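You operate a simulated robot arm through the tools that you are given. There is no shell and no other tool.

You run a simulated robot arm. Do the job below in one go: nothing can be reset, and whatever is moved stays where it is left.

JOB
Put the orange box labelled "25 AMP" from the top of the long green bench on the top of the grey bench. Put the bottle labelled "pump oil" from the top of the grey bench on the second grey rack shelf from the top and the bottle that says "gear oil" on top of the wire spool there. Any order will do. Set down upright: bottle.
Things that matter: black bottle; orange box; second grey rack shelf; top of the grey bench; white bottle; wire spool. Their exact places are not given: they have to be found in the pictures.

Only the result counts: the job must be done as asked and must still hold three seconds after the hand-in. Knocking over, shifting, dropping, spilling or breaking anything else fails it.

ROBOT AND FRAMES
A 7-joint arm with a two-finger gripper on a trunk, on a base that drives. Base frame: it is fixed to the floor where the robot stands at the start and does not move with it; the origin is under the middle of the robot, x ahead of it, y to its left, z up; the surface under the hand at the start is at about z = 80. Units: cm, degrees, N and s.
With the tool pointing down near the work surface it reaches from about 32 to 76 cm from the robot's upright axis, wherever it stands. Its first joint turns from -166.0 to 166.0 degrees. Places, roughly: black bottle, white bottle [125, 0, 100]; second grey rack shelf [150, 380, 130]; top of the grey bench [120, 10, 80]; wire spool [125, 25, 100]. Payload 1.71 kg.
The TCP is the grasp point between the finger pads, 2 cm short of the fingertips. In the tool frame z runs along the fingers and y along their closing line. The gripper opens to 9.6 cm. The gripper's body begins 11.3 cm behind the TCP.
Orientation is that of the tool frame in the base frame, as a unit quaternion [x, y, z, w]. With the fingers straight down and closing along the base's y, the tool's x points along the base's -x, its y along +y and its z along -z.

CONTROLS
- The arm moves only by the tool jog_arm. Its argument "increments" is a list of rows, each a list of 3 entries, a list of its own where there are three numbers: the opening, from 0 (shut) to 1 (fully open), then the shift along the tool's x, y, z in mm, then the turn, a rotation vector about the tool's x, y, z in rad. In form: [[fingers, [dx, dy, dz], [wx, wy, wz]], ...]. A call has 1 to 20 rows; each row shifts and turns the commanded pose from where the row before left it, along the tool's axes as they then stand. Rows are played at 5 a second. More than 5 cm and 8.6 degrees between two rows, or a gripper value outside its range, and nothing of the call is played. Where a pose cannot be reached the arm comes as near as it can. A force on the tool above 40 N (or 10 N above the force at the start of the call, whichever is more), or a blocked arm, ends the call early, and 0.2 s more pass. Each finger travels about 15.3 cm/s and halts on what it meets, pressing with about 23 N; the grip force reading is that of the motor and also rises with nothing between the fingers. The clock runs only during rows and for 0.2 s after the last one: add rows that do not move to give the fingers time. It gives the time, the measured TCP pose, the force on the tool (base axes), the opening and the grip force at its end, in the units of the frame above (readings bear some noise), with the torque about the TCP (base axes, N m) and any sound that the robot's microphone picked up, and new pictures: "pictures" is both (left out), scene, wrist or none.
- Cameras (640 x 400 px; columns grow to the right, rows downward): "scene" is now at [4.12, 12.55, 157.38]; the picture's right is [-0.36, -0.93, 0.01], its down [-0.68, 0.26, -0.69] and it looks along [0.64, -0.25, -0.73] (base axes); focal length 288 px, centre (320, 200). "wrist" rides on the gripper at [6.6, 1.4, -14.5] in the tool frame; the picture's right is [-0.21, 0.98, 0.00], its down [-0.88, -0.18, -0.45] and it looks along [-0.44, -0.09, 0.90] (tool axes); focal length 275 px, centre (320, 200).
- raise_lower(by): slides the trunk up (or, below 0, down) by that many cm; the arm and the scene camera ride with it, the base frame stays. It gives what a move gives, with no picture.
- steer(legs): drives the robot by 1 to 6 legs, each [ahead, turn to the left] in cm and degrees, along the robot's own axes; the way and the turn of a leg run together, so that a leg with both is an arc; at most 150 cm and 180 degrees a leg. The arm and the cameras ride along, it lands a little off, and it stops where it bumps. It gives what a move gives, and a new picture of the scene camera.
- head_to(pan, tilt): turns the head with the scene camera to pan (to the left, within 155 degrees either way) and tilt (down, from -29 to 69), counted from straight ahead of the robot. It gives what a move gives, and a new picture of the scene camera.
- pixel_to_xyz(camera, pixels): for up to 12 pixels [column, row] of the newest picture of that camera ("zoom" is the newest enlarged one), the place [x, y, z] in the base frame of the surface seen there, good to about 0.2 cm. It takes no simulated time.
- close_up(camera, box): a new picture of the part [left, top, right, bottom] of that camera's present view, enlarged. It takes no simulated time.
- close_job(): hands the job in; it is judged then, once.

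Unless the task says otherwise, let go and move clear before handing in.

The tools are called after "Request:" as name(argument=value, ...) on one line, values as JSON. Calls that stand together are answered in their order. jog_arm: Moves the arm, as the interface text tells. Its arguments: {"type":"object","properties":{"increments":{"type":"array","items":{"type":"array"}},"pictures":{"type":"string","enum":["both","scene","wrist","none"]}},"required":["increments"]} The other tools are called the same way: raise_lower (by) slides the trunk up or down; steer (legs) drives the base; head_to (pan, tilt) turns the head that bears the scene camera; pixel_to_xyz (camera, pixels) gives the place of the surface under pixels of a picture; close_up (camera, box) takes an enlarged picture of a part of a camera's view; close_job () hands the job in.

At the start:

```text
time: 0.0
ee_pos: [51.75, 5.35, 112.18]
tcp_rot: [0.0, 1.0, 0.0, 0.0]
contact_force: [0.3, 0.6, -0.2]
wrist_torque: [0.01, 0.01, 0.01]
opening: 9.62
grasp_force: 0.1
trunk travel left (down, up): [-17.5, 21.1]
robot x, y, heading: [-0.33, 0.28, 0.1]
head pan, tilt: [-21.2, 45.9]
```

scene: 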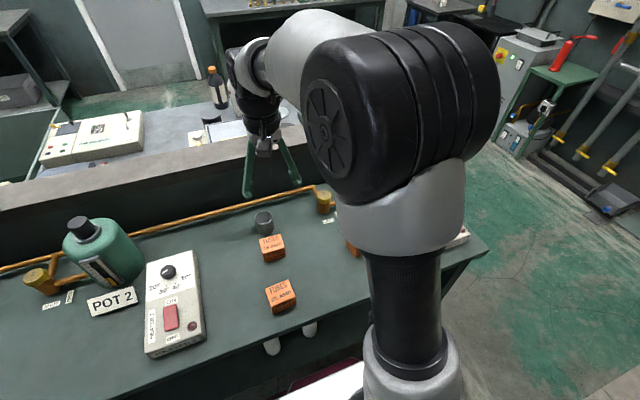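
wrist: 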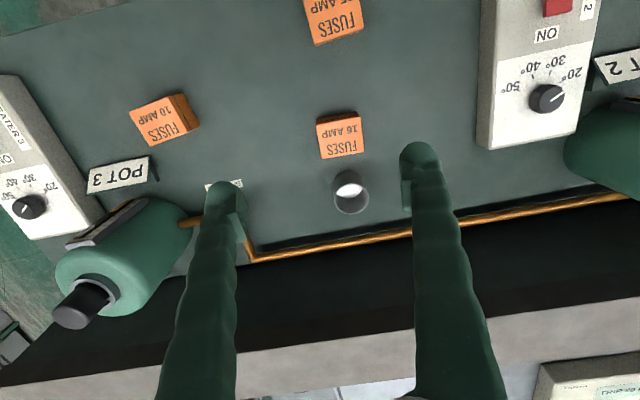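

The pictures show three orange fuse boxes on the green bench (scene pixels (272,247), (281,295) and one hidden at (352,250)). I will enlarge them to read the labels and find their places.

Request:
close_up(camera="scene", box=[230, 210, 390, 330])

Request:
close_up(camera="wrist", box=[100, 0, 420, 220])

Request:
pixel_to_xyz(camera="scene", pixels=[[280, 288], [281, 303], [272, 242], [264, 220], [217, 88], [90, 145], [230, 130], [130, 250], [80, 230], [270, 270]])

```text
3.33 times, centred on (310, 270) of scene
```

zoom: 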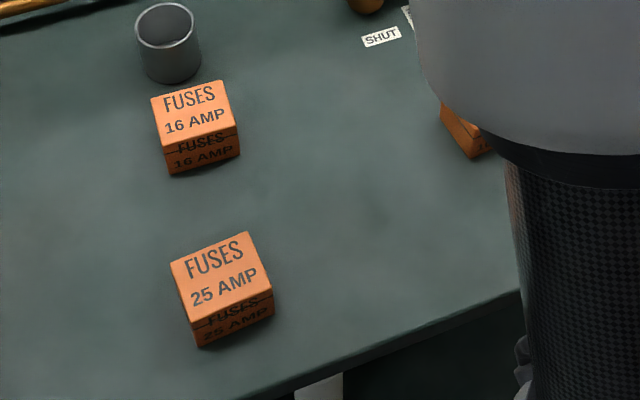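

```text
1.82 times, centred on (260, 110) of wrist
```

zoom: 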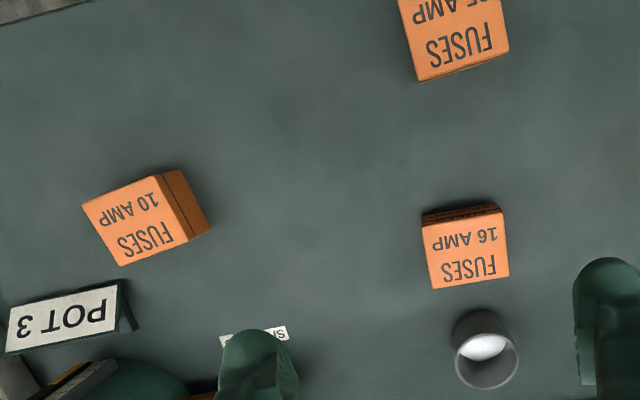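

```text
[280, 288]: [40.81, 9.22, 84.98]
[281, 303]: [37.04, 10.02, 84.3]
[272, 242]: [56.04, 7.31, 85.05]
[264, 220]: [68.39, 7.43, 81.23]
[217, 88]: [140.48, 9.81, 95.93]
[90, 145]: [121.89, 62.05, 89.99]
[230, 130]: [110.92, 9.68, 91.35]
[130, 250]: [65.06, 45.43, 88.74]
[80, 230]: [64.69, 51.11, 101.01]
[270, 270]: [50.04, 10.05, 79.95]
```

The 25 AMP box is at scene (281,295), top at z≈85. Next I measure its corners.

Request:
pixel_to_xyz(camera="scene", pixels=[[266.5, 289], [287.5, 281], [294, 296.5], [271.5, 306.5], [273, 312], [294, 303]])

Request:
head_to(pan=10, tilt=25)

```text
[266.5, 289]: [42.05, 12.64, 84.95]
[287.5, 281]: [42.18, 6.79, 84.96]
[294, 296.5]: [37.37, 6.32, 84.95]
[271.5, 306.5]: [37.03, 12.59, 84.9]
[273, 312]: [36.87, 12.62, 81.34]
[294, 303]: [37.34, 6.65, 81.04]
```

```text
time: 1.0
ee_pos: [50.12, 5.29, 112.99]
tcp_rot: [0.0, 1.0, 0.0, 0.007]
contact_force: [0.0, 0.0, -0.2]
wrist_torque: [0.01, -0.01, -0.03]
opening: 9.6
grasp_force: 0.1
trunk travel left (down, up): [-17.5, 21.1]
robot x, y, heading: [-0.03, -0.45, -0.0]
head pan, tilt: [10.0, 25.0]
```

scene: 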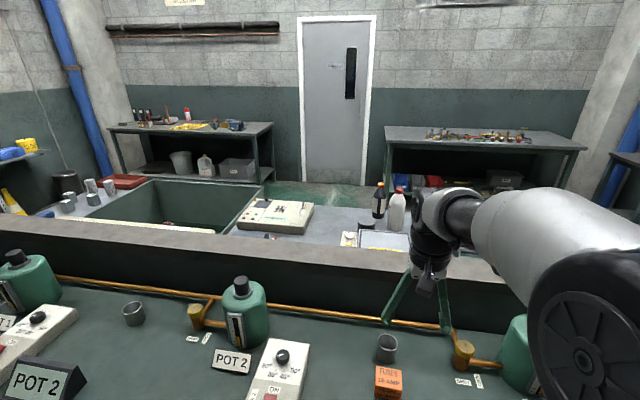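

Behind the ledge the bottles stand near (379,200) and (397,210) on the grey bench with a console. I look closer and around for the layout.

Request:
close_up(camera="scene", box=[220, 160, 460, 310])

Request:
pixel_to_xyz(camera="scene", pixels=[[379, 205], [396, 212], [320, 222], [380, 240], [280, 215], [330, 250], [320, 270], [100, 223], [180, 200], [340, 195], [60, 240], [367, 225]])

Request:
head_to(pan=60, tilt=20)

```text
2.67 times, centred on (340, 235) of scene
```

zoom: 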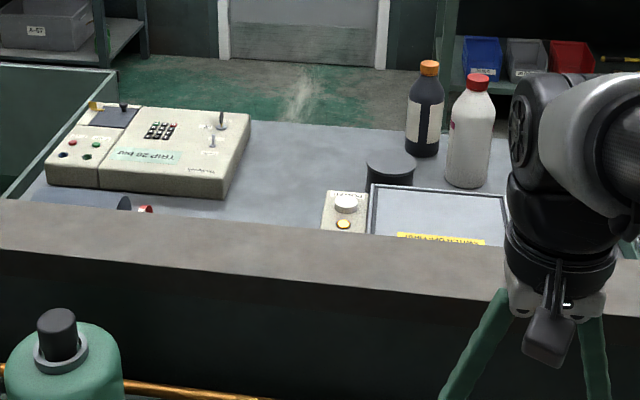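

```text
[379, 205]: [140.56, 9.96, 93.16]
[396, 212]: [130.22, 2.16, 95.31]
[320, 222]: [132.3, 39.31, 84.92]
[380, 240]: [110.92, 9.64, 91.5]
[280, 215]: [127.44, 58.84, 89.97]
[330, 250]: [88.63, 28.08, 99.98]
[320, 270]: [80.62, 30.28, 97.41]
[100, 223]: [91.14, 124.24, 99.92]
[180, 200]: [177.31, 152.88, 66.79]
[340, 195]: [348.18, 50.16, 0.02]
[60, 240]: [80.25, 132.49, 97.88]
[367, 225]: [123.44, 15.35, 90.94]
```

```text
time: 2.1
ee_pos: [50.01, 5.31, 112.93]
tcp_rot: [-0.001, 1.0, 0.0, 0.007]
contact_force: [0.1, 0.3, 0.2]
wrist_torque: [0.0, 0.02, -0.01]
opening: 9.6
grasp_force: 0.1
trunk travel left (down, up): [-17.5, 21.1]
robot x, y, heading: [0.22, -0.3, -0.1]
head pan, tilt: [60.0, 20.0]
```

scene: 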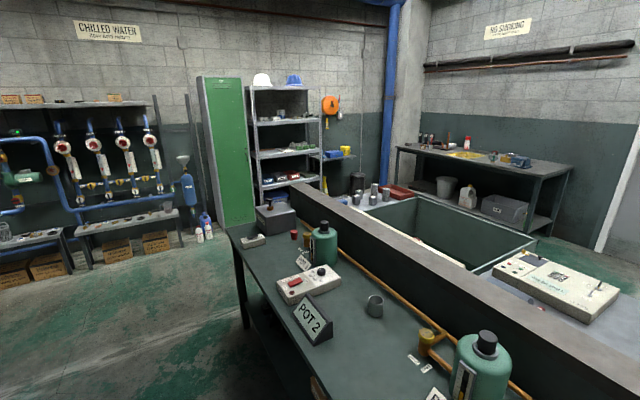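

The grey rack shows at (285,140) near the green locker. I look right to find a way around the bench.

Request:
close_up(camera="scene", box=[230, 60, 360, 200])

Request:
pixel_to_xyz(camera="scene", pixels=[[285, 152], [285, 123], [285, 180], [250, 123], [320, 117], [260, 155], [316, 150], [240, 225], [225, 150], [235, 260], [150, 350], [285, 85]])

Request:
head_to(pan=-40, tilt=30)

```text
2.86 times, centred on (295, 130) of scene
```

zoom: 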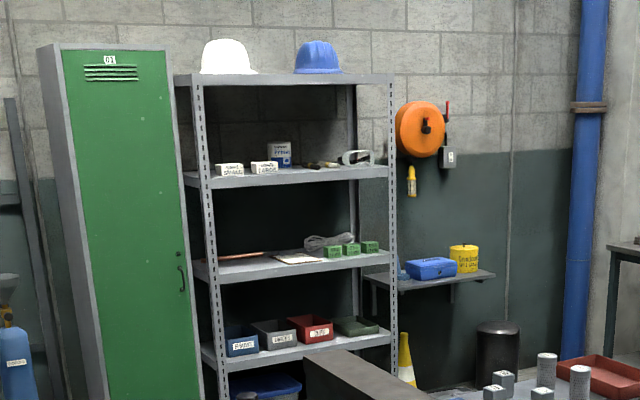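

```text
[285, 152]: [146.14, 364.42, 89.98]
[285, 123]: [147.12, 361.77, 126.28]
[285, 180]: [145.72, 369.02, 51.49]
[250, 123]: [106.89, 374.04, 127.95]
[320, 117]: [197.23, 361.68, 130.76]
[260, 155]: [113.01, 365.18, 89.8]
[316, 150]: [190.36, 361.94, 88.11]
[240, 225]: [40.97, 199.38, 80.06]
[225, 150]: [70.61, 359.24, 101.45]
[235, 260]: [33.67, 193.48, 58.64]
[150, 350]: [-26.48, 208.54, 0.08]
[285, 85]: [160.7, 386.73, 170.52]
```

```text
time: 3.9
ee_pos: [50.09, 5.22, 112.94]
tcp_rot: [0.0, 1.0, 0.001, 0.007]
contact_force: [0.5, -0.3, -0.2]
wrist_torque: [0.01, -0.01, -0.02]
opening: 9.63
grasp_force: 0.1
trunk travel left (down, up): [-17.5, 21.1]
robot x, y, heading: [-0.08, -0.44, 0.1]
head pan, tilt: [-40.0, 30.0]
```

scene: 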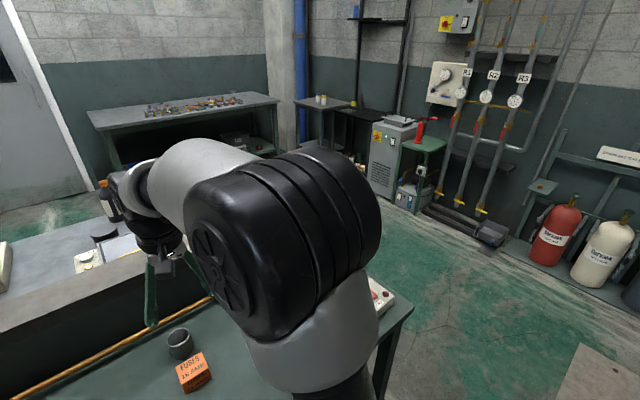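

Rack shelves have front edges at y≈362, second shelf top z≈128. The right end of the green bench seems open (scene (400,310)); I look further to map floor space.

Request:
pixel_to_xyz(camera="scene", pixels=[[412, 306], [380, 380], [390, 235], [420, 340], [560, 390], [260, 150], [125, 170], [440, 150], [85, 128], [275, 98], [380, 190], [490, 240]])

Request:
head_to(pan=-80, tilt=30)

Request:
head_to(pan=-20, tilt=15)

```text
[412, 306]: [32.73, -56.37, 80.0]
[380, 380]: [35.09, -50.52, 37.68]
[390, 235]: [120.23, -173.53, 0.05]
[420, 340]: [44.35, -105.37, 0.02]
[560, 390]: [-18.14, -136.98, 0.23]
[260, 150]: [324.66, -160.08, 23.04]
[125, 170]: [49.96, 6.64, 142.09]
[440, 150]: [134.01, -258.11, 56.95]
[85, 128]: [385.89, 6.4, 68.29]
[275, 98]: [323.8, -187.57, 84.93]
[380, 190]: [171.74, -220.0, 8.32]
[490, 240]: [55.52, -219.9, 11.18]
```

```text
time: 5.0
ee_pos: [50.14, 5.23, 112.98]
tcp_rot: [0.0, 1.0, 0.0, 0.007]
contact_force: [0.0, 0.1, -0.7]
wrist_torque: [-0.01, -0.06, -0.01]
opening: 9.58
grasp_force: 0.0
trunk travel left (down, up): [-17.5, 21.1]
robot x, y, heading: [-0.18, -0.04, -0.0]
head pan, tilt: [-80.0, 30.0]
```

scene: 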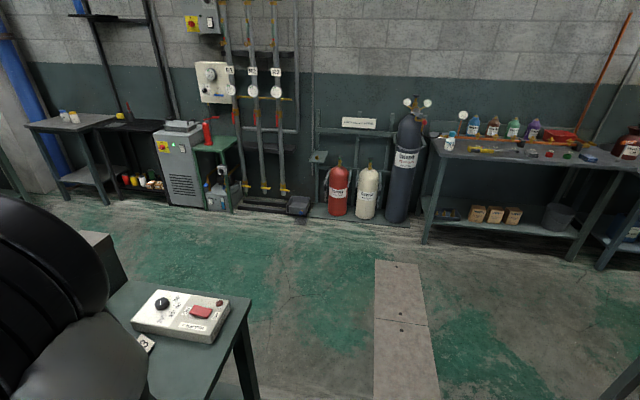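

```text
time: 6.3
ee_pos: [50.07, 5.4, 112.95]
tcp_rot: [0.0, 1.0, 0.0, 0.007]
contact_force: [0.6, -0.6, 0.0]
wrist_torque: [-0.01, 0.01, 0.02]
opening: 9.61
grasp_force: 0.1
trunk travel left (down, up): [-17.5, 21.1]
robot x, y, heading: [-0.26, -0.2, 0.1]
head pan, tilt: [-20.0, 15.0]
```

scene: 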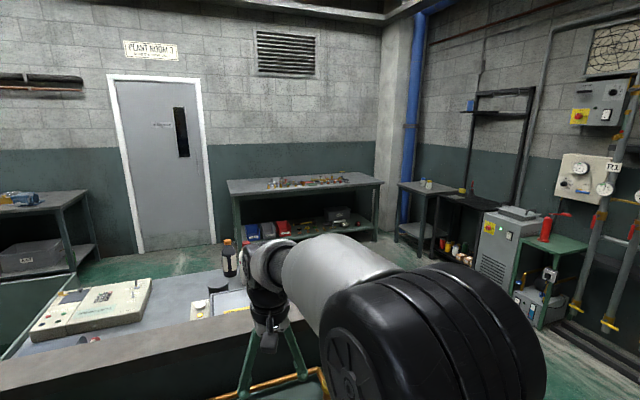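

The right-hand side around the bench end (y≈-56) is clear floor. First I move the hand above the 25 AMP box at about (39.6, 9.6).

Request:
jog_arm(increments=[[1, [35, 14, 20], [0, 0, 0]], [1, [35, 14, 30], [0, 0, 0]], [1, [35, 14, 40], [0, 0, 0]], [1, [0, 0, 30], [0, 0, 0]], [1, [0, 0, 0], [0, 0, 0]], [1, [0, 0, 0], [0, 0, 0]]])

Request:
head_to(pan=0, tilt=55)

```text
refused: row 3 steps farther than a row can; nothing moved
```

```text
time: 7.3
ee_pos: [50.09, 5.26, 112.98]
tcp_rot: [0.0, 1.0, 0.001, 0.007]
contact_force: [0.5, 0.0, 0.2]
wrist_torque: [-0.02, -0.01, -0.01]
opening: 9.62
grasp_force: 0.0
trunk travel left (down, up): [-17.5, 21.1]
robot x, y, heading: [0.04, 0.11, -0.0]
head pan, tilt: [0.0, 55.0]
```

scene: 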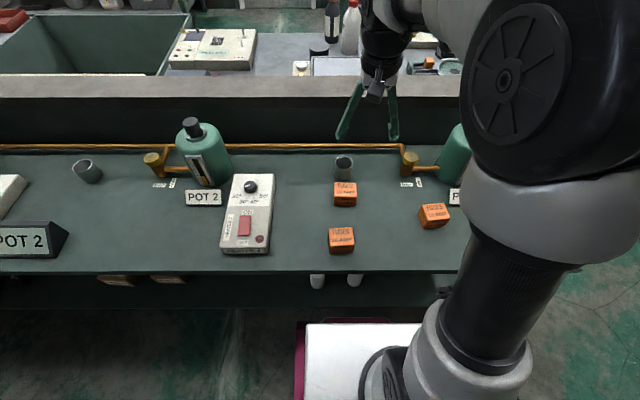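

One row was too long, so nothing moved. The view now shows all three boxes, with the 25 AMP at (341,240). I resend in smaller rows.

Request:
jog_arm(increments=[[1, [30, 12, 20], [0, 0, 0]], [1, [30, 12, 30], [0, 0, 0]], [1, [30, 12, 30], [0, 0, 0]], [1, [15, 6, 30], [0, 0, 0]], [1, [0, 0, 0], [0, 0, 0]], [1, [0, 0, 0], [0, 0, 0]]])

Request:
close_up(camera="scene", box=[290, 200, 390, 270])

```text
time: 8.7
ee_pos: [39.75, 9.57, 101.67]
tcp_rot: [0.0, 1.0, 0.0, 0.007]
contact_force: [0.1, -0.3, 1.0]
wrist_torque: [-0.03, 0.03, 0.0]
opening: 9.58
grasp_force: 0.1
trunk travel left (down, up): [-17.5, 21.1]
robot x, y, heading: [0.04, -0.21, -0.0]
head pan, tilt: [0.0, 55.0]
```

scene: 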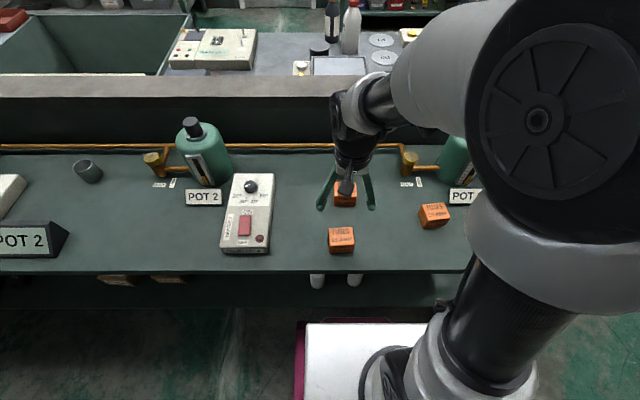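
wrist: 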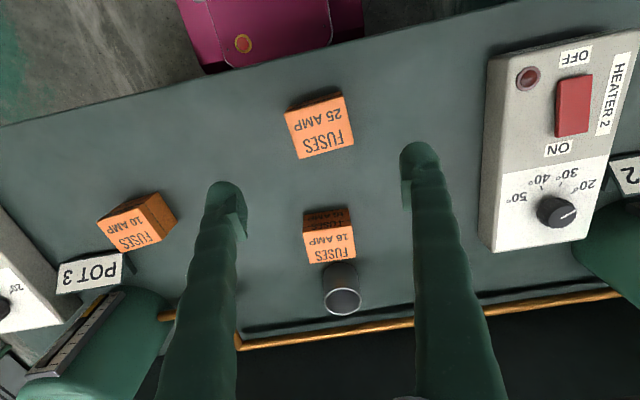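

```text
5.71 times, centred on (340, 235) of scene
```

zoom: 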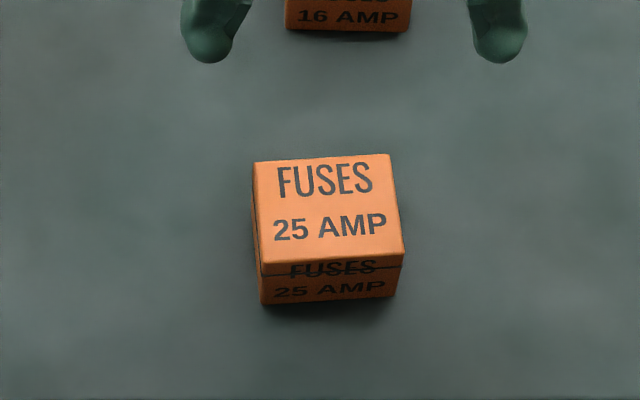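

The hand is over (39.75, 9.57) now; I measure the box top corners from both pictures.

Request:
pixel_to_xyz(camera="wrist", pixels=[[286, 112], [341, 94], [353, 143], [300, 157], [321, 126]])

Request:
pixel_to_xyz(camera="zoom", pixels=[[256, 164], [388, 157], [401, 252], [264, 264], [328, 205]])

```text
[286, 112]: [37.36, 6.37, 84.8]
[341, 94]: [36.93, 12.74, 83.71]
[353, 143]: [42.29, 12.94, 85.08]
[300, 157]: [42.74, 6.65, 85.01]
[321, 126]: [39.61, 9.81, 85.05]
```

```text
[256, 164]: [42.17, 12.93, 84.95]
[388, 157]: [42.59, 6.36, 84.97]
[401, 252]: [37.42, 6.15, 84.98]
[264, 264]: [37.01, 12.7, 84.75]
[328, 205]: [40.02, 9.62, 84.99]
```

Box centre is about (39.85, 9.6), 6.5 by 5.2 cm, turned 3.7° left. I descend with that turn and grip.

Request:
jog_arm(increments=[[1, [0, 0, 40], [0, 0, -0.064]], [1, [0, 0, 40], [0, 0, 0]], [1, [0, 0, 40], [0, 0, 0]], [1, [0, 0, 40], [0, 0, 0]], [1, [0, 0, 27], [0, 0, 0]], [1, [0, 0, 0], [0, 0, 0]], [1, [0, 0, 0], [0, 0, 0]]])

```text
time: 10.3
ee_pos: [39.99, 9.67, 83.21]
tcp_rot: [-0.032, 0.999, 0.001, 0.007]
contact_force: [-0.5, 0.2, 0.5]
wrist_torque: [-0.01, 0.04, 0.02]
opening: 9.6
grasp_force: 0.1
trunk travel left (down, up): [-17.5, 21.1]
robot x, y, heading: [0.28, -0.2, 0.2]
head pan, tilt: [0.0, 55.0]
```

scene: 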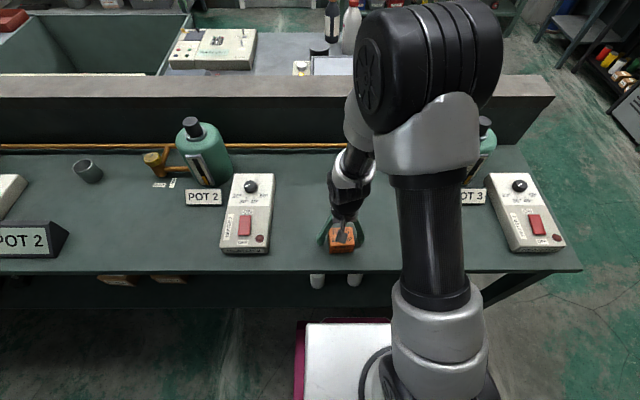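
wrist: 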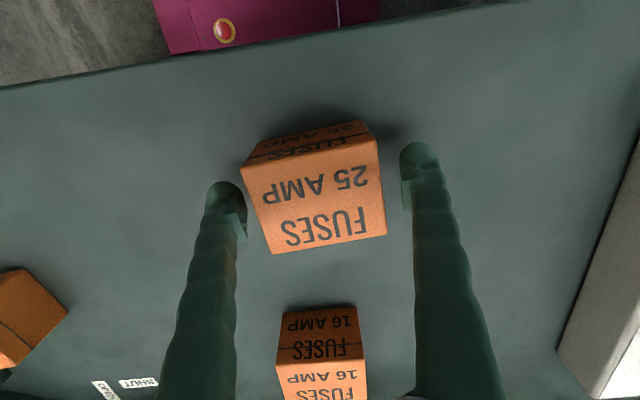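

The box sits between the pads in the wrist picture (315,190). I shut the fingers.

Request:
jog_arm(increments=[[0, [0, 0, 0], [0, 0, 0]], [0, [0, 0, 0], [0, 0, 0]], [0, [0, 0, 0], [0, 0, 0]], [0, [0, 0, 0], [0, 0, 0]]], pictures="wrist")

```text
time: 11.3
ee_pos: [40.06, 9.77, 83.23]
tcp_rot: [-0.032, 0.999, 0.0, 0.007]
contact_force: [0.5, -0.7, 1.2]
wrist_torque: [-0.01, 0.0, 0.07]
opening: 7.5
grasp_force: 22.7
trunk travel left (down, up): [-17.5, 21.1]
robot x, y, heading: [0.09, 0.17, -0.0]
head pan, tilt: [0.0, 55.0]
```

wrist: 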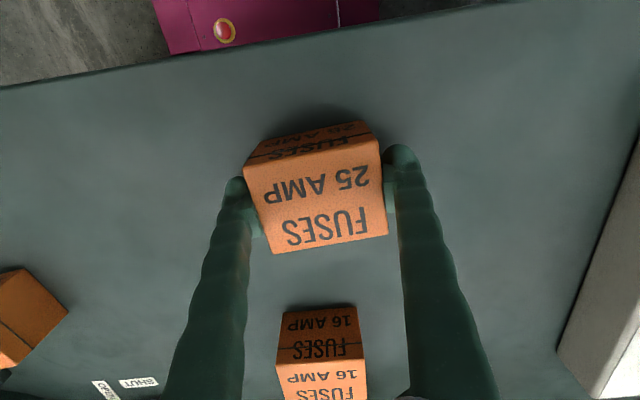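

Gripped at 22.7 N. I lift it straight up to clear everything.

Request:
jog_arm(increments=[[0, [0, 0, -30], [0, 0, 0]], [0, [0, 0, -45], [0, 0, 0]], [0, [0, 0, -45], [0, 0, 0]], [0, [0, 0, -45], [0, 0, 0]], [0, [0, 0, -45], [0, 0, 0]], [0, [0, 0, -45], [0, 0, 0]], [0, [0, 0, 0], [0, 0, 0]], [0, [0, 0, 0], [0, 0, 0]]])

```text
time: 13.1
ee_pos: [39.58, 9.86, 108.55]
tcp_rot: [-0.033, 0.999, 0.001, 0.007]
contact_force: [-0.6, -0.6, -0.2]
wrist_torque: [0.01, 0.01, 0.02]
opening: 0.0
grasp_force: 23.0
trunk travel left (down, up): [-17.5, 21.1]
robot x, y, heading: [0.1, 0.52, 0.0]
head pan, tilt: [0.0, 55.0]
```

scene: 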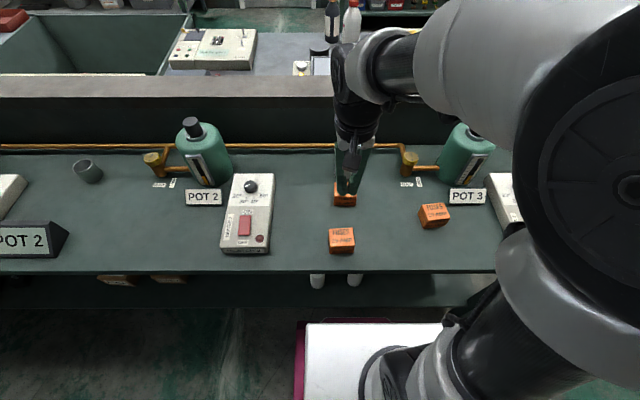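
wrist: 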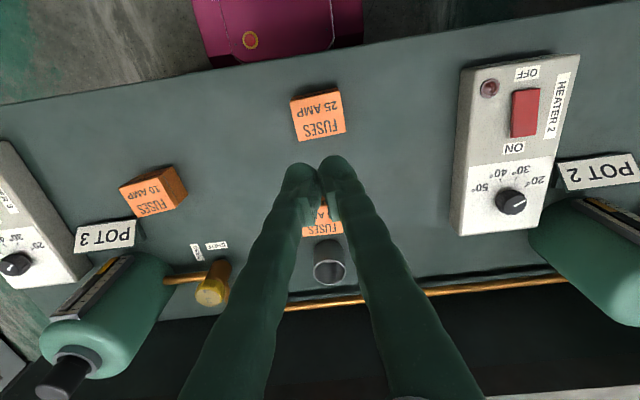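

The fingers came up empty (opening 0) and the box stays on the bench at wrist (318,117). I check where it stands now.

Request:
close_up(camera="wrist", box=[270, 70, 370, 160])

Request:
close_up(camera="scene", box=[290, 200, 390, 270])

```text
4.44 times, centred on (320, 115) of wrist
```

zoom: 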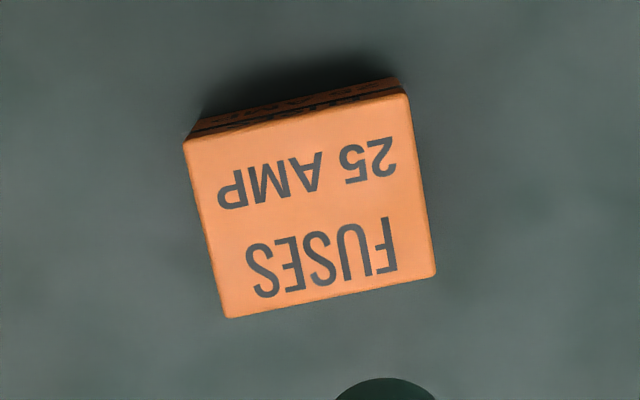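

```text
5.71 times, centred on (340, 235) of scene
```

zoom: 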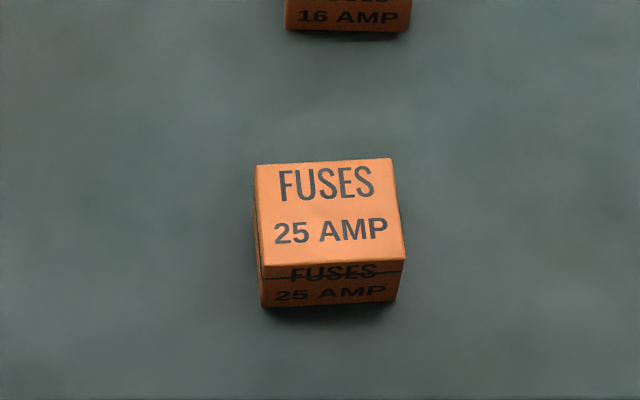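

The box stayed unrotated. The grip across its 6.5 cm side read 7.5 cm, so the splayed fingers pinched only its upper edges. I will grip across the shorter side and lower, so first I measure again and open with a 90° turn.

Request:
pixel_to_xyz(camera="zoom", pixels=[[258, 168], [389, 161], [402, 255], [266, 267], [328, 205], [264, 300], [395, 297], [330, 310], [330, 280]])

Request:
jog_arm(increments=[[1, [0, 0, 0], [0, 0, 0.1428]], [1, [0, 0, 0], [0, 0, 0.1428]], [1, [0, 0, 0], [0, 0, 0.1428]], [1, [0, 0, 0], [0, 0, 0.1428]], [1, [0, 0, 0], [0, 0, 0.1428]], [1, [0, 0, 0], [0, 0, 0.1428]], [1, [0, 0, 0], [0, 0, 0.1428]], [1, [0, 0, 0], [0, 0, 0.1428]], [1, [0, 0, 0], [0, 0, 0.1428]], [1, [0, 0, 0], [0, 0, 0.1428]], [1, [0, 0, 0], [0, 0, 0.1428]], [1, [0, 0, 0], [0, 0, 0]], [1, [0, 0, 0], [0, 0, 0]]])

```text
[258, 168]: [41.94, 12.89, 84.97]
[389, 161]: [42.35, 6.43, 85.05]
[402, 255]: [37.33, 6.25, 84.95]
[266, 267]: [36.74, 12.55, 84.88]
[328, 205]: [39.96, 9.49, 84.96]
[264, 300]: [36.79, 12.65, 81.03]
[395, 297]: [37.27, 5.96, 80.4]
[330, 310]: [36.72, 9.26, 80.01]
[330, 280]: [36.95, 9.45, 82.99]
```

```text
time: 15.9
ee_pos: [39.64, 9.53, 108.49]
tcp_rot: [0.684, 0.73, 0.005, 0.004]
contact_force: [-0.1, 0.1, 0.7]
wrist_torque: [0.04, 0.03, -0.01]
opening: 9.58
grasp_force: 0.1
trunk travel left (down, up): [-17.5, 21.1]
robot x, y, heading: [-0.12, -0.25, -0.3]
head pan, tilt: [0.0, 55.0]
```

scene: 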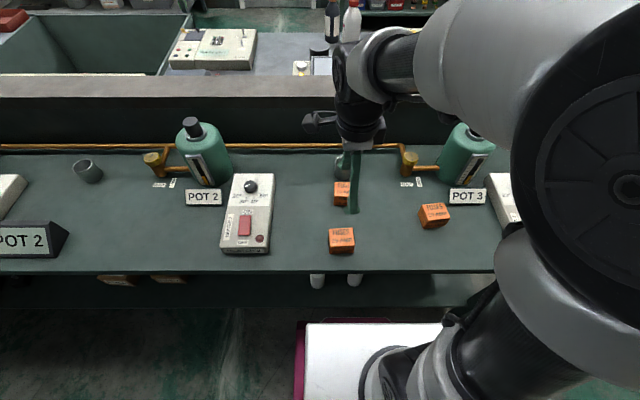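
wrist: 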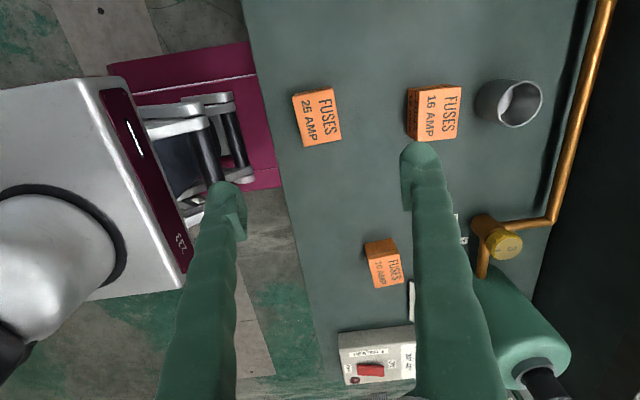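

The tool now closes along x (short side) centred at (39.64, 9.53), matching the box centre (39.6, 9.53). I descend to TCP z≈82.5 and close.

Request:
jog_arm(increments=[[1, [0, 0, 45], [0, 0, 0]], [1, [0, 0, 45], [0, 0, 0]], [1, [0, 0, 45], [0, 0, 0]], [1, [0, 0, 45], [0, 0, 0]], [1, [0, 0, 40], [0, 0, 0]], [1, [0, 0, 30], [0, 0, 0]], [1, [0, 0, 10], [0, 0, 0]], [1, [0, 0, 0], [0, 0, 0]], [1, [0, 0, 0], [0, 0, 0]]])

```text
time: 17.9
ee_pos: [40.03, 9.31, 82.56]
tcp_rot: [0.684, 0.729, 0.005, 0.005]
contact_force: [0.1, -0.5, -0.3]
wrist_torque: [0.0, 0.01, -0.04]
opening: 9.61
grasp_force: 0.1
trunk travel left (down, up): [-17.5, 21.1]
robot x, y, heading: [-0.34, 0.08, -0.2]
head pan, tilt: [0.0, 55.0]
```

scene: 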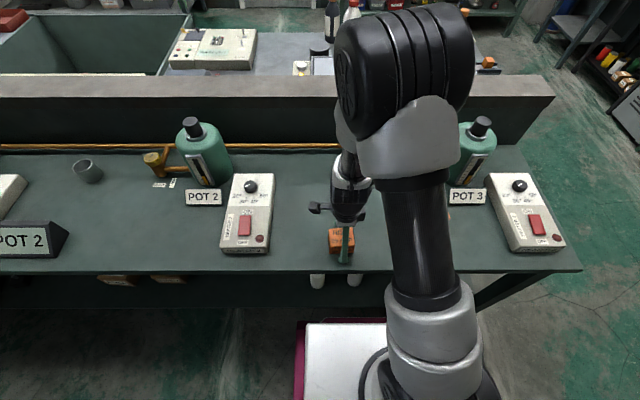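
wrist: 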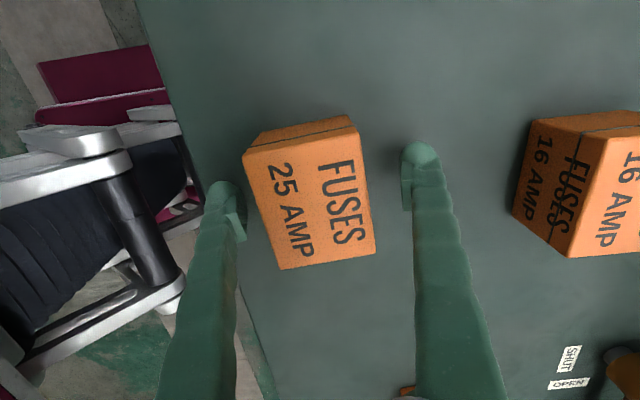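

The box top is centred near wrist (308,205), right where the grasp point projects. I close.

Request:
jog_arm(increments=[[0, [0, 0, 0], [0, 0, 0]], [0, [0, 0, 0], [0, 0, 0]], [0, [0, 0, 0], [0, 0, 0]], [0, [0, 0, 0], [0, 0, 0]]], pictures="wrist")

```text
time: 18.9
ee_pos: [39.96, 9.35, 82.53]
tcp_rot: [0.684, 0.73, 0.005, 0.004]
contact_force: [0.0, 0.0, -0.3]
wrist_torque: [0.03, -0.04, 0.01]
opening: 6.02
grasp_force: 23.1
trunk travel left (down, up): [-17.5, 21.1]
robot x, y, heading: [-0.1, -0.16, -0.1]
head pan, tilt: [0.0, 55.0]
```

wrist: 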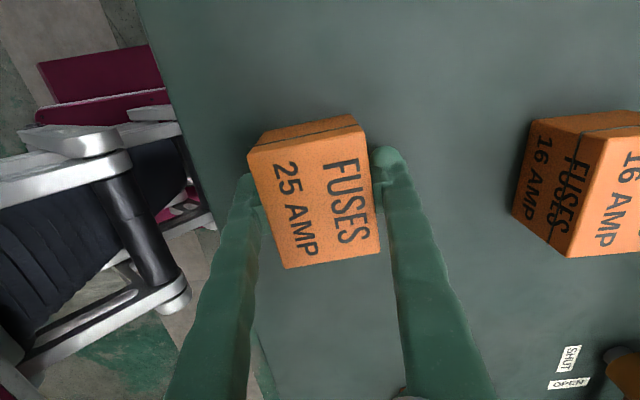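

Opening 6.0 cm with 23 N. I lift very slowly and watch whether it comes along.

Request:
jog_arm(increments=[[0, [0, 0, -3], [0, 0, 0]], [0, [0, 0, -4], [0, 0, 0]], [0, [0, 0, -4], [0, 0, 0]], [0, [0, 0, -4], [0, 0, 0]], [0, [0, 0, 0], [0, 0, 0]]])

Request:
close_up(camera="scene", box=[290, 200, 390, 270])

```text
time: 20.1
ee_pos: [39.98, 9.45, 84.07]
tcp_rot: [0.684, 0.73, 0.005, 0.005]
contact_force: [0.9, -0.5, -0.7]
wrist_torque: [-0.05, 0.02, -0.02]
opening: 6.03
grasp_force: 23.0
trunk travel left (down, up): [-17.5, 21.1]
robot x, y, heading: [0.12, -0.1, -0.1]
head pan, tilt: [0.0, 55.0]
```

scene: 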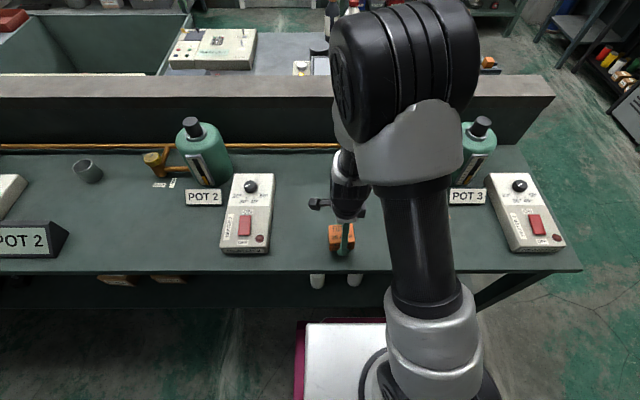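
wrist: 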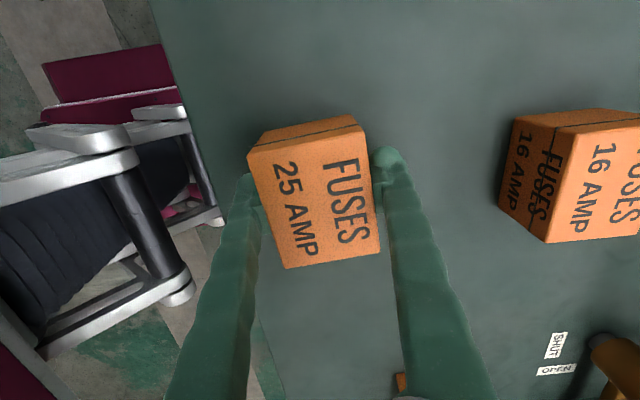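

```text
5.71 times, centred on (340, 235) of scene
```

zoom: 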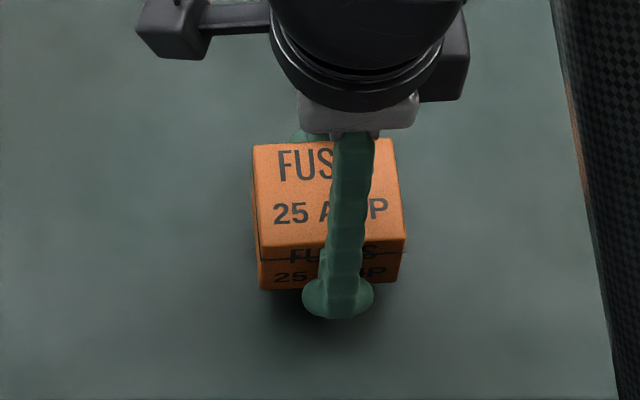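

The box comes up with the hand (unchanged in the wrist picture, opening steady 6.03). I keep lifting gently.

Request:
jog_arm(increments=[[0, [0, 0, -6], [0, 0, 0]], [0, [0, 0, -10], [0, 0, 0]], [0, [0, 0, -12], [0, 0, 0]], [0, [0, 0, -14], [0, 0, 0]], [0, [0, 0, -14], [0, 0, 0]], [0, [0, 0, -14], [0, 0, 0]], [0, [0, 0, -14], [0, 0, 0]], [0, [0, 0, -14], [0, 0, 0]], [0, [0, 0, -14], [0, 0, 0]], [0, [0, 0, -14], [0, 0, 0]], [0, [0, 0, -14], [0, 0, 0]], [0, [0, 0, -14], [0, 0, 0]], [0, [0, 0, -14], [0, 0, 0]], [0, [0, 0, -10], [0, 0, 0]], [0, [0, 0, -6], [0, 0, 0]], [0, [0, 0, 0], [0, 0, 0]]])

```text
time: 23.5
ee_pos: [39.69, 9.45, 102.63]
tcp_rot: [0.684, 0.729, 0.005, 0.005]
contact_force: [0.0, 0.0, -0.8]
wrist_torque: [-0.04, -0.01, -0.02]
opening: 6.03
grasp_force: 22.9
trunk travel left (down, up): [-17.5, 21.1]
robot x, y, heading: [-0.3, -0.14, -0.3]
head pan, tilt: [0.0, 55.0]
```

scene: 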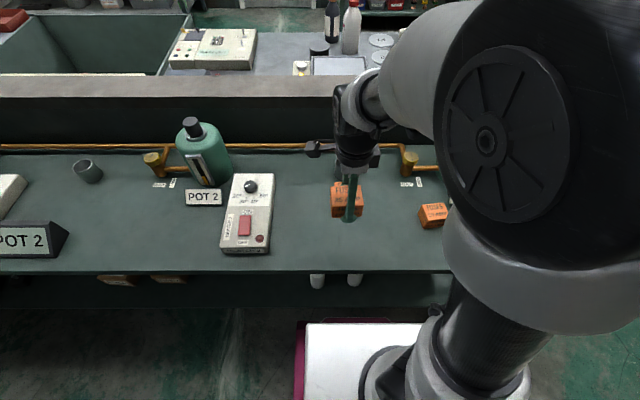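
wrist: 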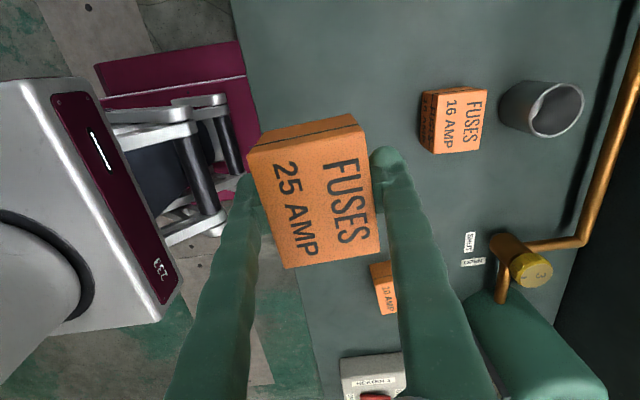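

The box is firmly held at z≈102. Before driving, I measure the ledge end and grey bench edges.

Request:
pixel_to_xyz(camera="scene", pixels=[[350, 30], [380, 40], [290, 40], [333, 25], [318, 50], [30, 90]])

Request:
steer(legs=[[-50, 0]])

```text
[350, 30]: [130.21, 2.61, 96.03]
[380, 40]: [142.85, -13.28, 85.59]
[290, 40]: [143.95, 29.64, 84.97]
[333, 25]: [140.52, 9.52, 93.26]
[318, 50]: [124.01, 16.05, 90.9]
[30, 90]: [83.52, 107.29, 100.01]
```

```text
time: 26.6
ee_pos: [-10.14, 9.62, 102.4]
tcp_rot: [0.679, 0.734, 0.005, 0.005]
contact_force: [-1.3, -0.9, -1.0]
wrist_torque: [0.0, -0.05, 0.0]
opening: 6.04
grasp_force: 23.1
trunk travel left (down, up): [-17.5, 21.1]
robot x, y, heading: [-49.99, -0.37, 0.4]
head pan, tilt: [0.0, 55.0]
```

scene: 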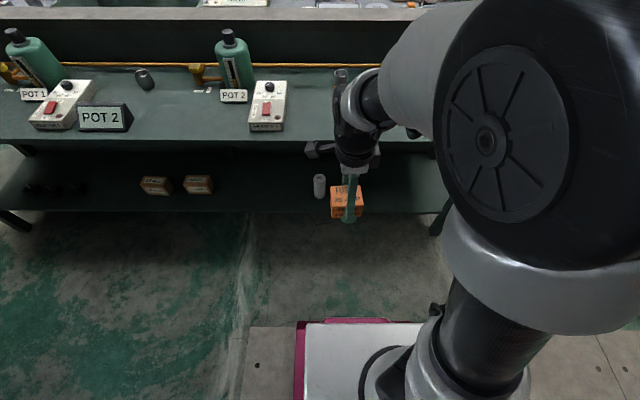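

Backed clear. Now turn right and look along the corridor before driving.

Request:
steer(legs=[[0, -90]])

Request:
head_to(pan=45, tilt=35)

```text
time: 29.0
ee_pos: [-11.61, -10.0, 104.04]
tcp_rot: [0.837, 0.546, 0.018, 0.023]
contact_force: [0.1, 0.7, -0.5]
wrist_torque: [0.0, -0.07, 0.01]
opening: 6.0
grasp_force: 22.9
trunk travel left (down, up): [-17.5, 21.1]
robot x, y, heading: [-46.85, -1.14, -21.3]
head pan, tilt: [0.0, 55.0]
stopped in leg 1: the robot was blocked; the commanded pose is now the measured one
```

scene: 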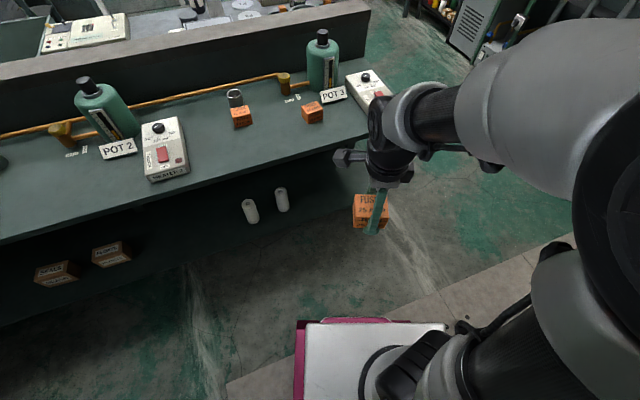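

```text
time: 30.1
ee_pos: [-11.5, -9.75, 104.04]
tcp_rot: [0.837, 0.547, 0.018, 0.024]
contact_force: [0.3, -0.6, -1.1]
wrist_torque: [-0.02, 0.03, -0.01]
opening: 6.03
grasp_force: 23.3
trunk travel left (down, up): [-17.5, 21.1]
robot x, y, heading: [-46.69, -0.8, -21.3]
head pan, tilt: [45.0, 35.0]
```

scene: 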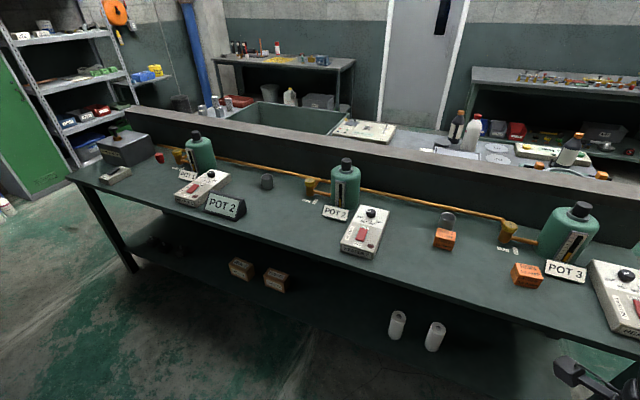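

The turn stopped early at -21° because something blocked it. I look behind on both sides.

Request:
head_to(pan=-120, tilt=45)

Request:
head_to(pan=140, tilt=45)

```text
time: 32.6
ee_pos: [-11.48, -9.78, 103.9]
tcp_rot: [0.837, 0.546, 0.018, 0.024]
contact_force: [-0.1, -0.1, -0.8]
wrist_torque: [0.02, -0.02, 0.01]
opening: 6.02
grasp_force: 23.4
trunk travel left (down, up): [-17.5, 21.1]
robot x, y, heading: [-46.8, -0.92, -21.4]
head pan, tilt: [-120.0, 45.0]
```

scene: 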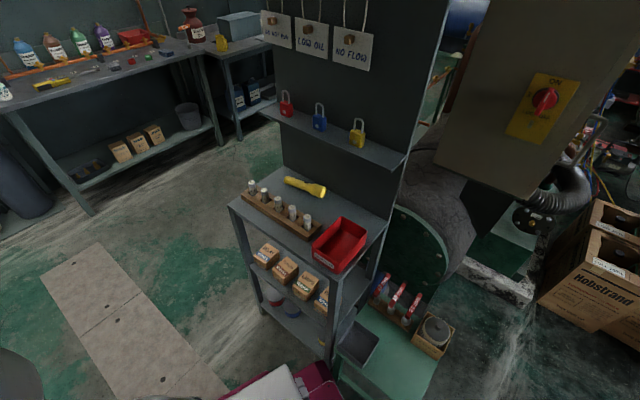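

```text
time: 36.3
ee_pos: [-11.56, -9.78, 103.93]
tcp_rot: [0.837, 0.547, 0.018, 0.024]
contact_force: [-1.1, -0.2, -0.3]
wrist_torque: [-0.01, 0.03, 0.03]
opening: 6.02
grasp_force: 23.8
trunk travel left (down, up): [-17.5, 21.1]
robot x, y, heading: [-47.14, -0.9, -21.5]
head pan, tilt: [140.0, 45.0]
```

scene: 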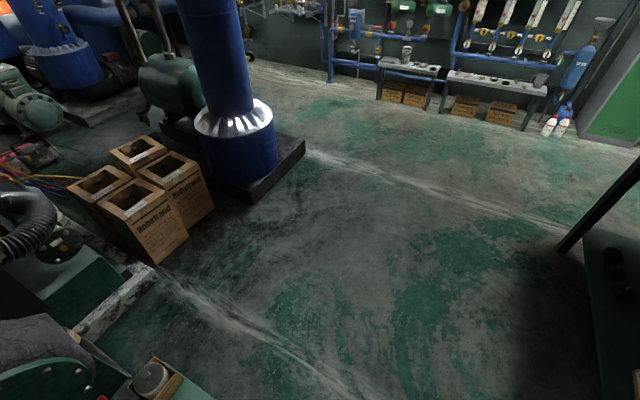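

A lockout stand (seen at pan -120, pixels (300,250)) is touching the base's right rear. I re-view it to get its coordinates.

Request:
head_to(pan=-120, tilt=60)

```text
time: 39.9
ee_pos: [-11.54, -9.84, 104.06]
tcp_rot: [0.837, 0.546, 0.018, 0.024]
contact_force: [0.4, -0.7, -1.6]
wrist_torque: [0.01, 0.0, -0.01]
opening: 6.03
grasp_force: 23.3
trunk travel left (down, up): [-17.5, 21.1]
robot x, y, heading: [-46.61, -1.08, -21.5]
head pan, tilt: [-120.0, 60.0]
```

scene: 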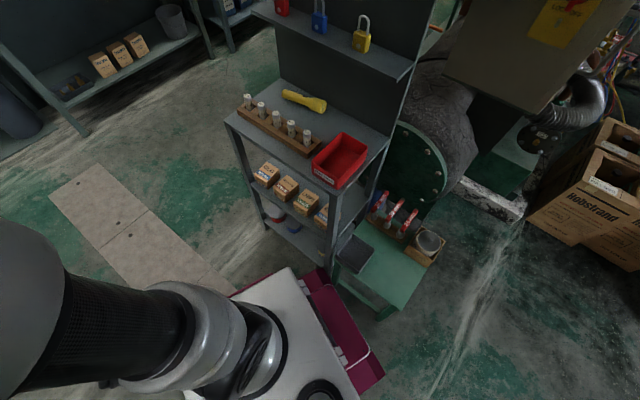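

Request:
pixel_to_xyz(camera="scene", pixels=[[330, 262], [226, 120], [380, 140], [265, 222], [380, 318], [300, 270], [384, 374], [234, 294], [345, 215], [332, 185], [420, 285], [60, 190]])

```text
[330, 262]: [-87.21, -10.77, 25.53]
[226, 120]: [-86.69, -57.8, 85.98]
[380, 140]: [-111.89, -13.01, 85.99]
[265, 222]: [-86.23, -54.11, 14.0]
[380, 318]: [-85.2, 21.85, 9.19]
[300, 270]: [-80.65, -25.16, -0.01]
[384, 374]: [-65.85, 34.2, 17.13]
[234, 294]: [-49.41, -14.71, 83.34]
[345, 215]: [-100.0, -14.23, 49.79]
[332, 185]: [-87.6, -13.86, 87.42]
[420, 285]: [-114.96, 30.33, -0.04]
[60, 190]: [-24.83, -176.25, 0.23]
```

The base (about 62×52 cm) touched the stand front at x=-86. I drive a bit forward along the present heading, then finish the turn and go down the aisle.

Request:
steer(legs=[[20, 0], [0, -68.5], [60, 0]])

Request:
head_to(pan=45, tilt=35)

```text
time: 48.3
ee_pos: [-21.36, -104.72, 103.8]
tcp_rot: [1.0, -0.008, 0.001, 0.029]
contact_force: [0.5, 0.7, -0.5]
wrist_torque: [-0.03, -0.01, 0.0]
opening: 6.02
grasp_force: 23.4
trunk travel left (down, up): [-17.5, 21.1]
robot x, y, heading: [-27.13, -69.14, -88.8]
head pan, tilt: [-120.0, 60.0]
```

scene: 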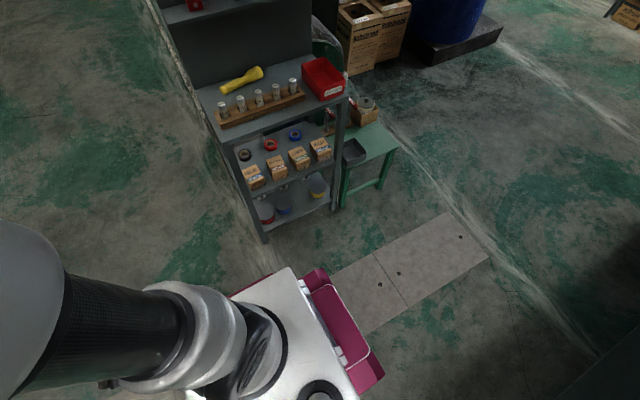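

```text
time: 50.8
ee_pos: [-21.4, -103.29, 104.47]
tcp_rot: [0.999, -0.007, 0.002, 0.038]
contact_force: [1.6, -0.7, -1.4]
wrist_torque: [-0.03, -0.01, -0.02]
opening: 6.0
grasp_force: 23.1
trunk travel left (down, up): [-17.5, 21.1]
robot x, y, heading: [-26.55, -68.8, -88.5]
head pan, tilt: [45.0, 35.0]
```

scene: 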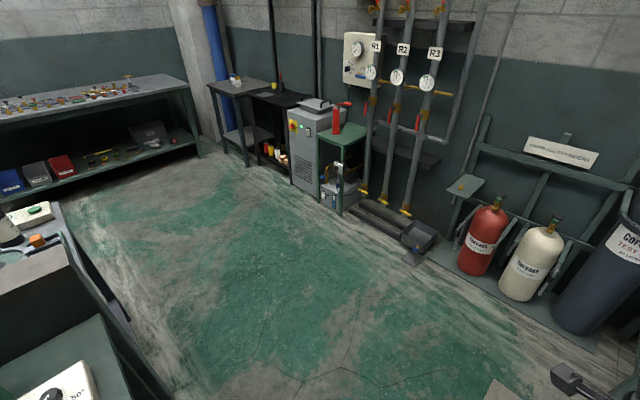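

The aisle is wide open and the stand untouched. I continue: 50 ahead, turn left to face +x, and drive along.

Request:
steer(legs=[[50, 0], [0, 88.5], [110, 0]])

Request:
head_to(pan=50, tilt=35)

```text
time: 64.2
ee_pos: [120.12, -111.44, 104.5]
tcp_rot: [0.715, 0.698, 0.028, 0.026]
contact_force: [0.7, 0.1, -1.5]
wrist_torque: [0.02, 0.02, 0.02]
opening: 6.02
grasp_force: 23.5
trunk travel left (down, up): [-17.5, 21.1]
robot x, y, heading: [85.45, -116.56, 0.8]
head pan, tilt: [45.0, 35.0]
```

scene: 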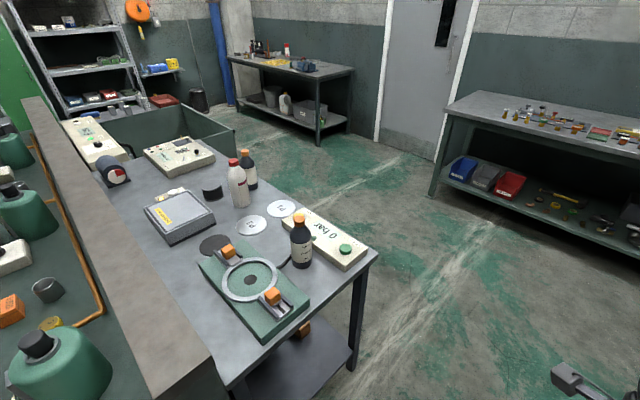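

```text
time: 64.8
ee_pos: [118.68, -111.51, 105.0]
tcp_rot: [0.714, 0.698, 0.033, 0.031]
contact_force: [-1.0, 0.4, -0.6]
wrist_torque: [0.0, -0.07, 0.03]
opening: 6.02
grasp_force: 22.5
trunk travel left (down, up): [-17.5, 21.1]
robot x, y, heading: [85.61, -116.89, 0.7]
head pan, tilt: [50.0, 35.0]
```

scene: 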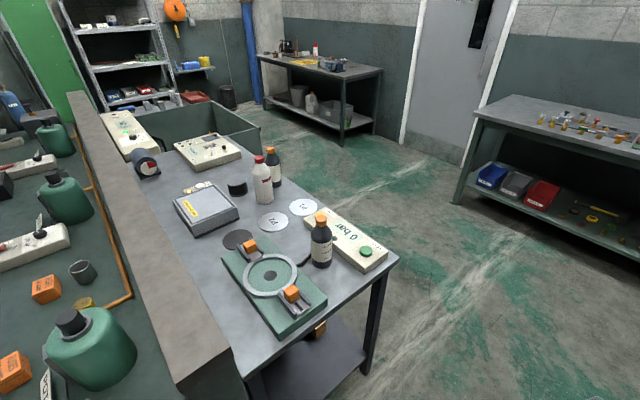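

Now the grey bench is in view: a white bottle (262,180), a black one (273,165), another dark one (321,240), and discs/spool. I zoom in to read labels.

Request:
close_up(camera="scene", box=[220, 135, 350, 275])

Request:
pixel_to_xyz(camera="scene", pixels=[[262, 180], [275, 165], [321, 245], [237, 187], [398, 256], [260, 365], [272, 222], [303, 207], [240, 240], [215, 205], [350, 240], [270, 285]])

```text
2.86 times, centred on (285, 205) of scene
```

zoom: 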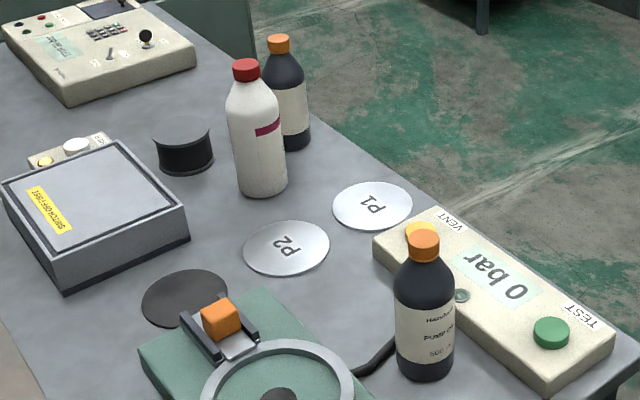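

```text
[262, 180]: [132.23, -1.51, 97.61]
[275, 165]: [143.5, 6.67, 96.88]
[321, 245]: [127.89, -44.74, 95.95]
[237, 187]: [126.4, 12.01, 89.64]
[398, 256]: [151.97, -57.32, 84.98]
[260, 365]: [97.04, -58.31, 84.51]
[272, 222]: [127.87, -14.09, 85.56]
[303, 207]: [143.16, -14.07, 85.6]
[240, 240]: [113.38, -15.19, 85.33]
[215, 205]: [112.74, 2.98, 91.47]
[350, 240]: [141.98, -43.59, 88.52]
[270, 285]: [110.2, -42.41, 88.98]
```

The near dark bottle's label looks like "PUMP OIL". I zoom further on it.

Request:
close_up(camera="scene", box=[300, 210, 345, 275])

Request:
close_up(camera="scene", box=[230, 140, 300, 215])

```text
6.15 times, centred on (322, 242) of scene
```

zoom: 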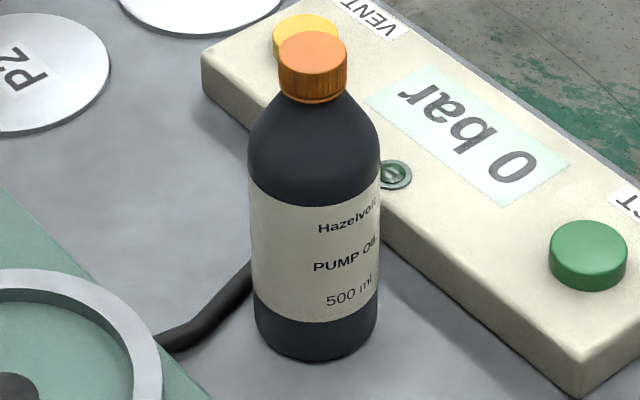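

```text
5.33 times, centred on (265, 178) of scene
```

zoom: 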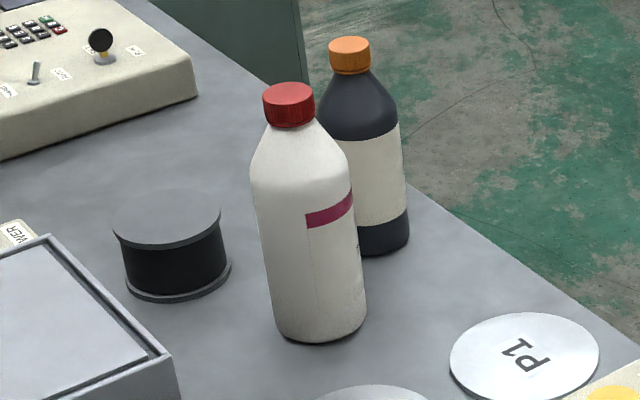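

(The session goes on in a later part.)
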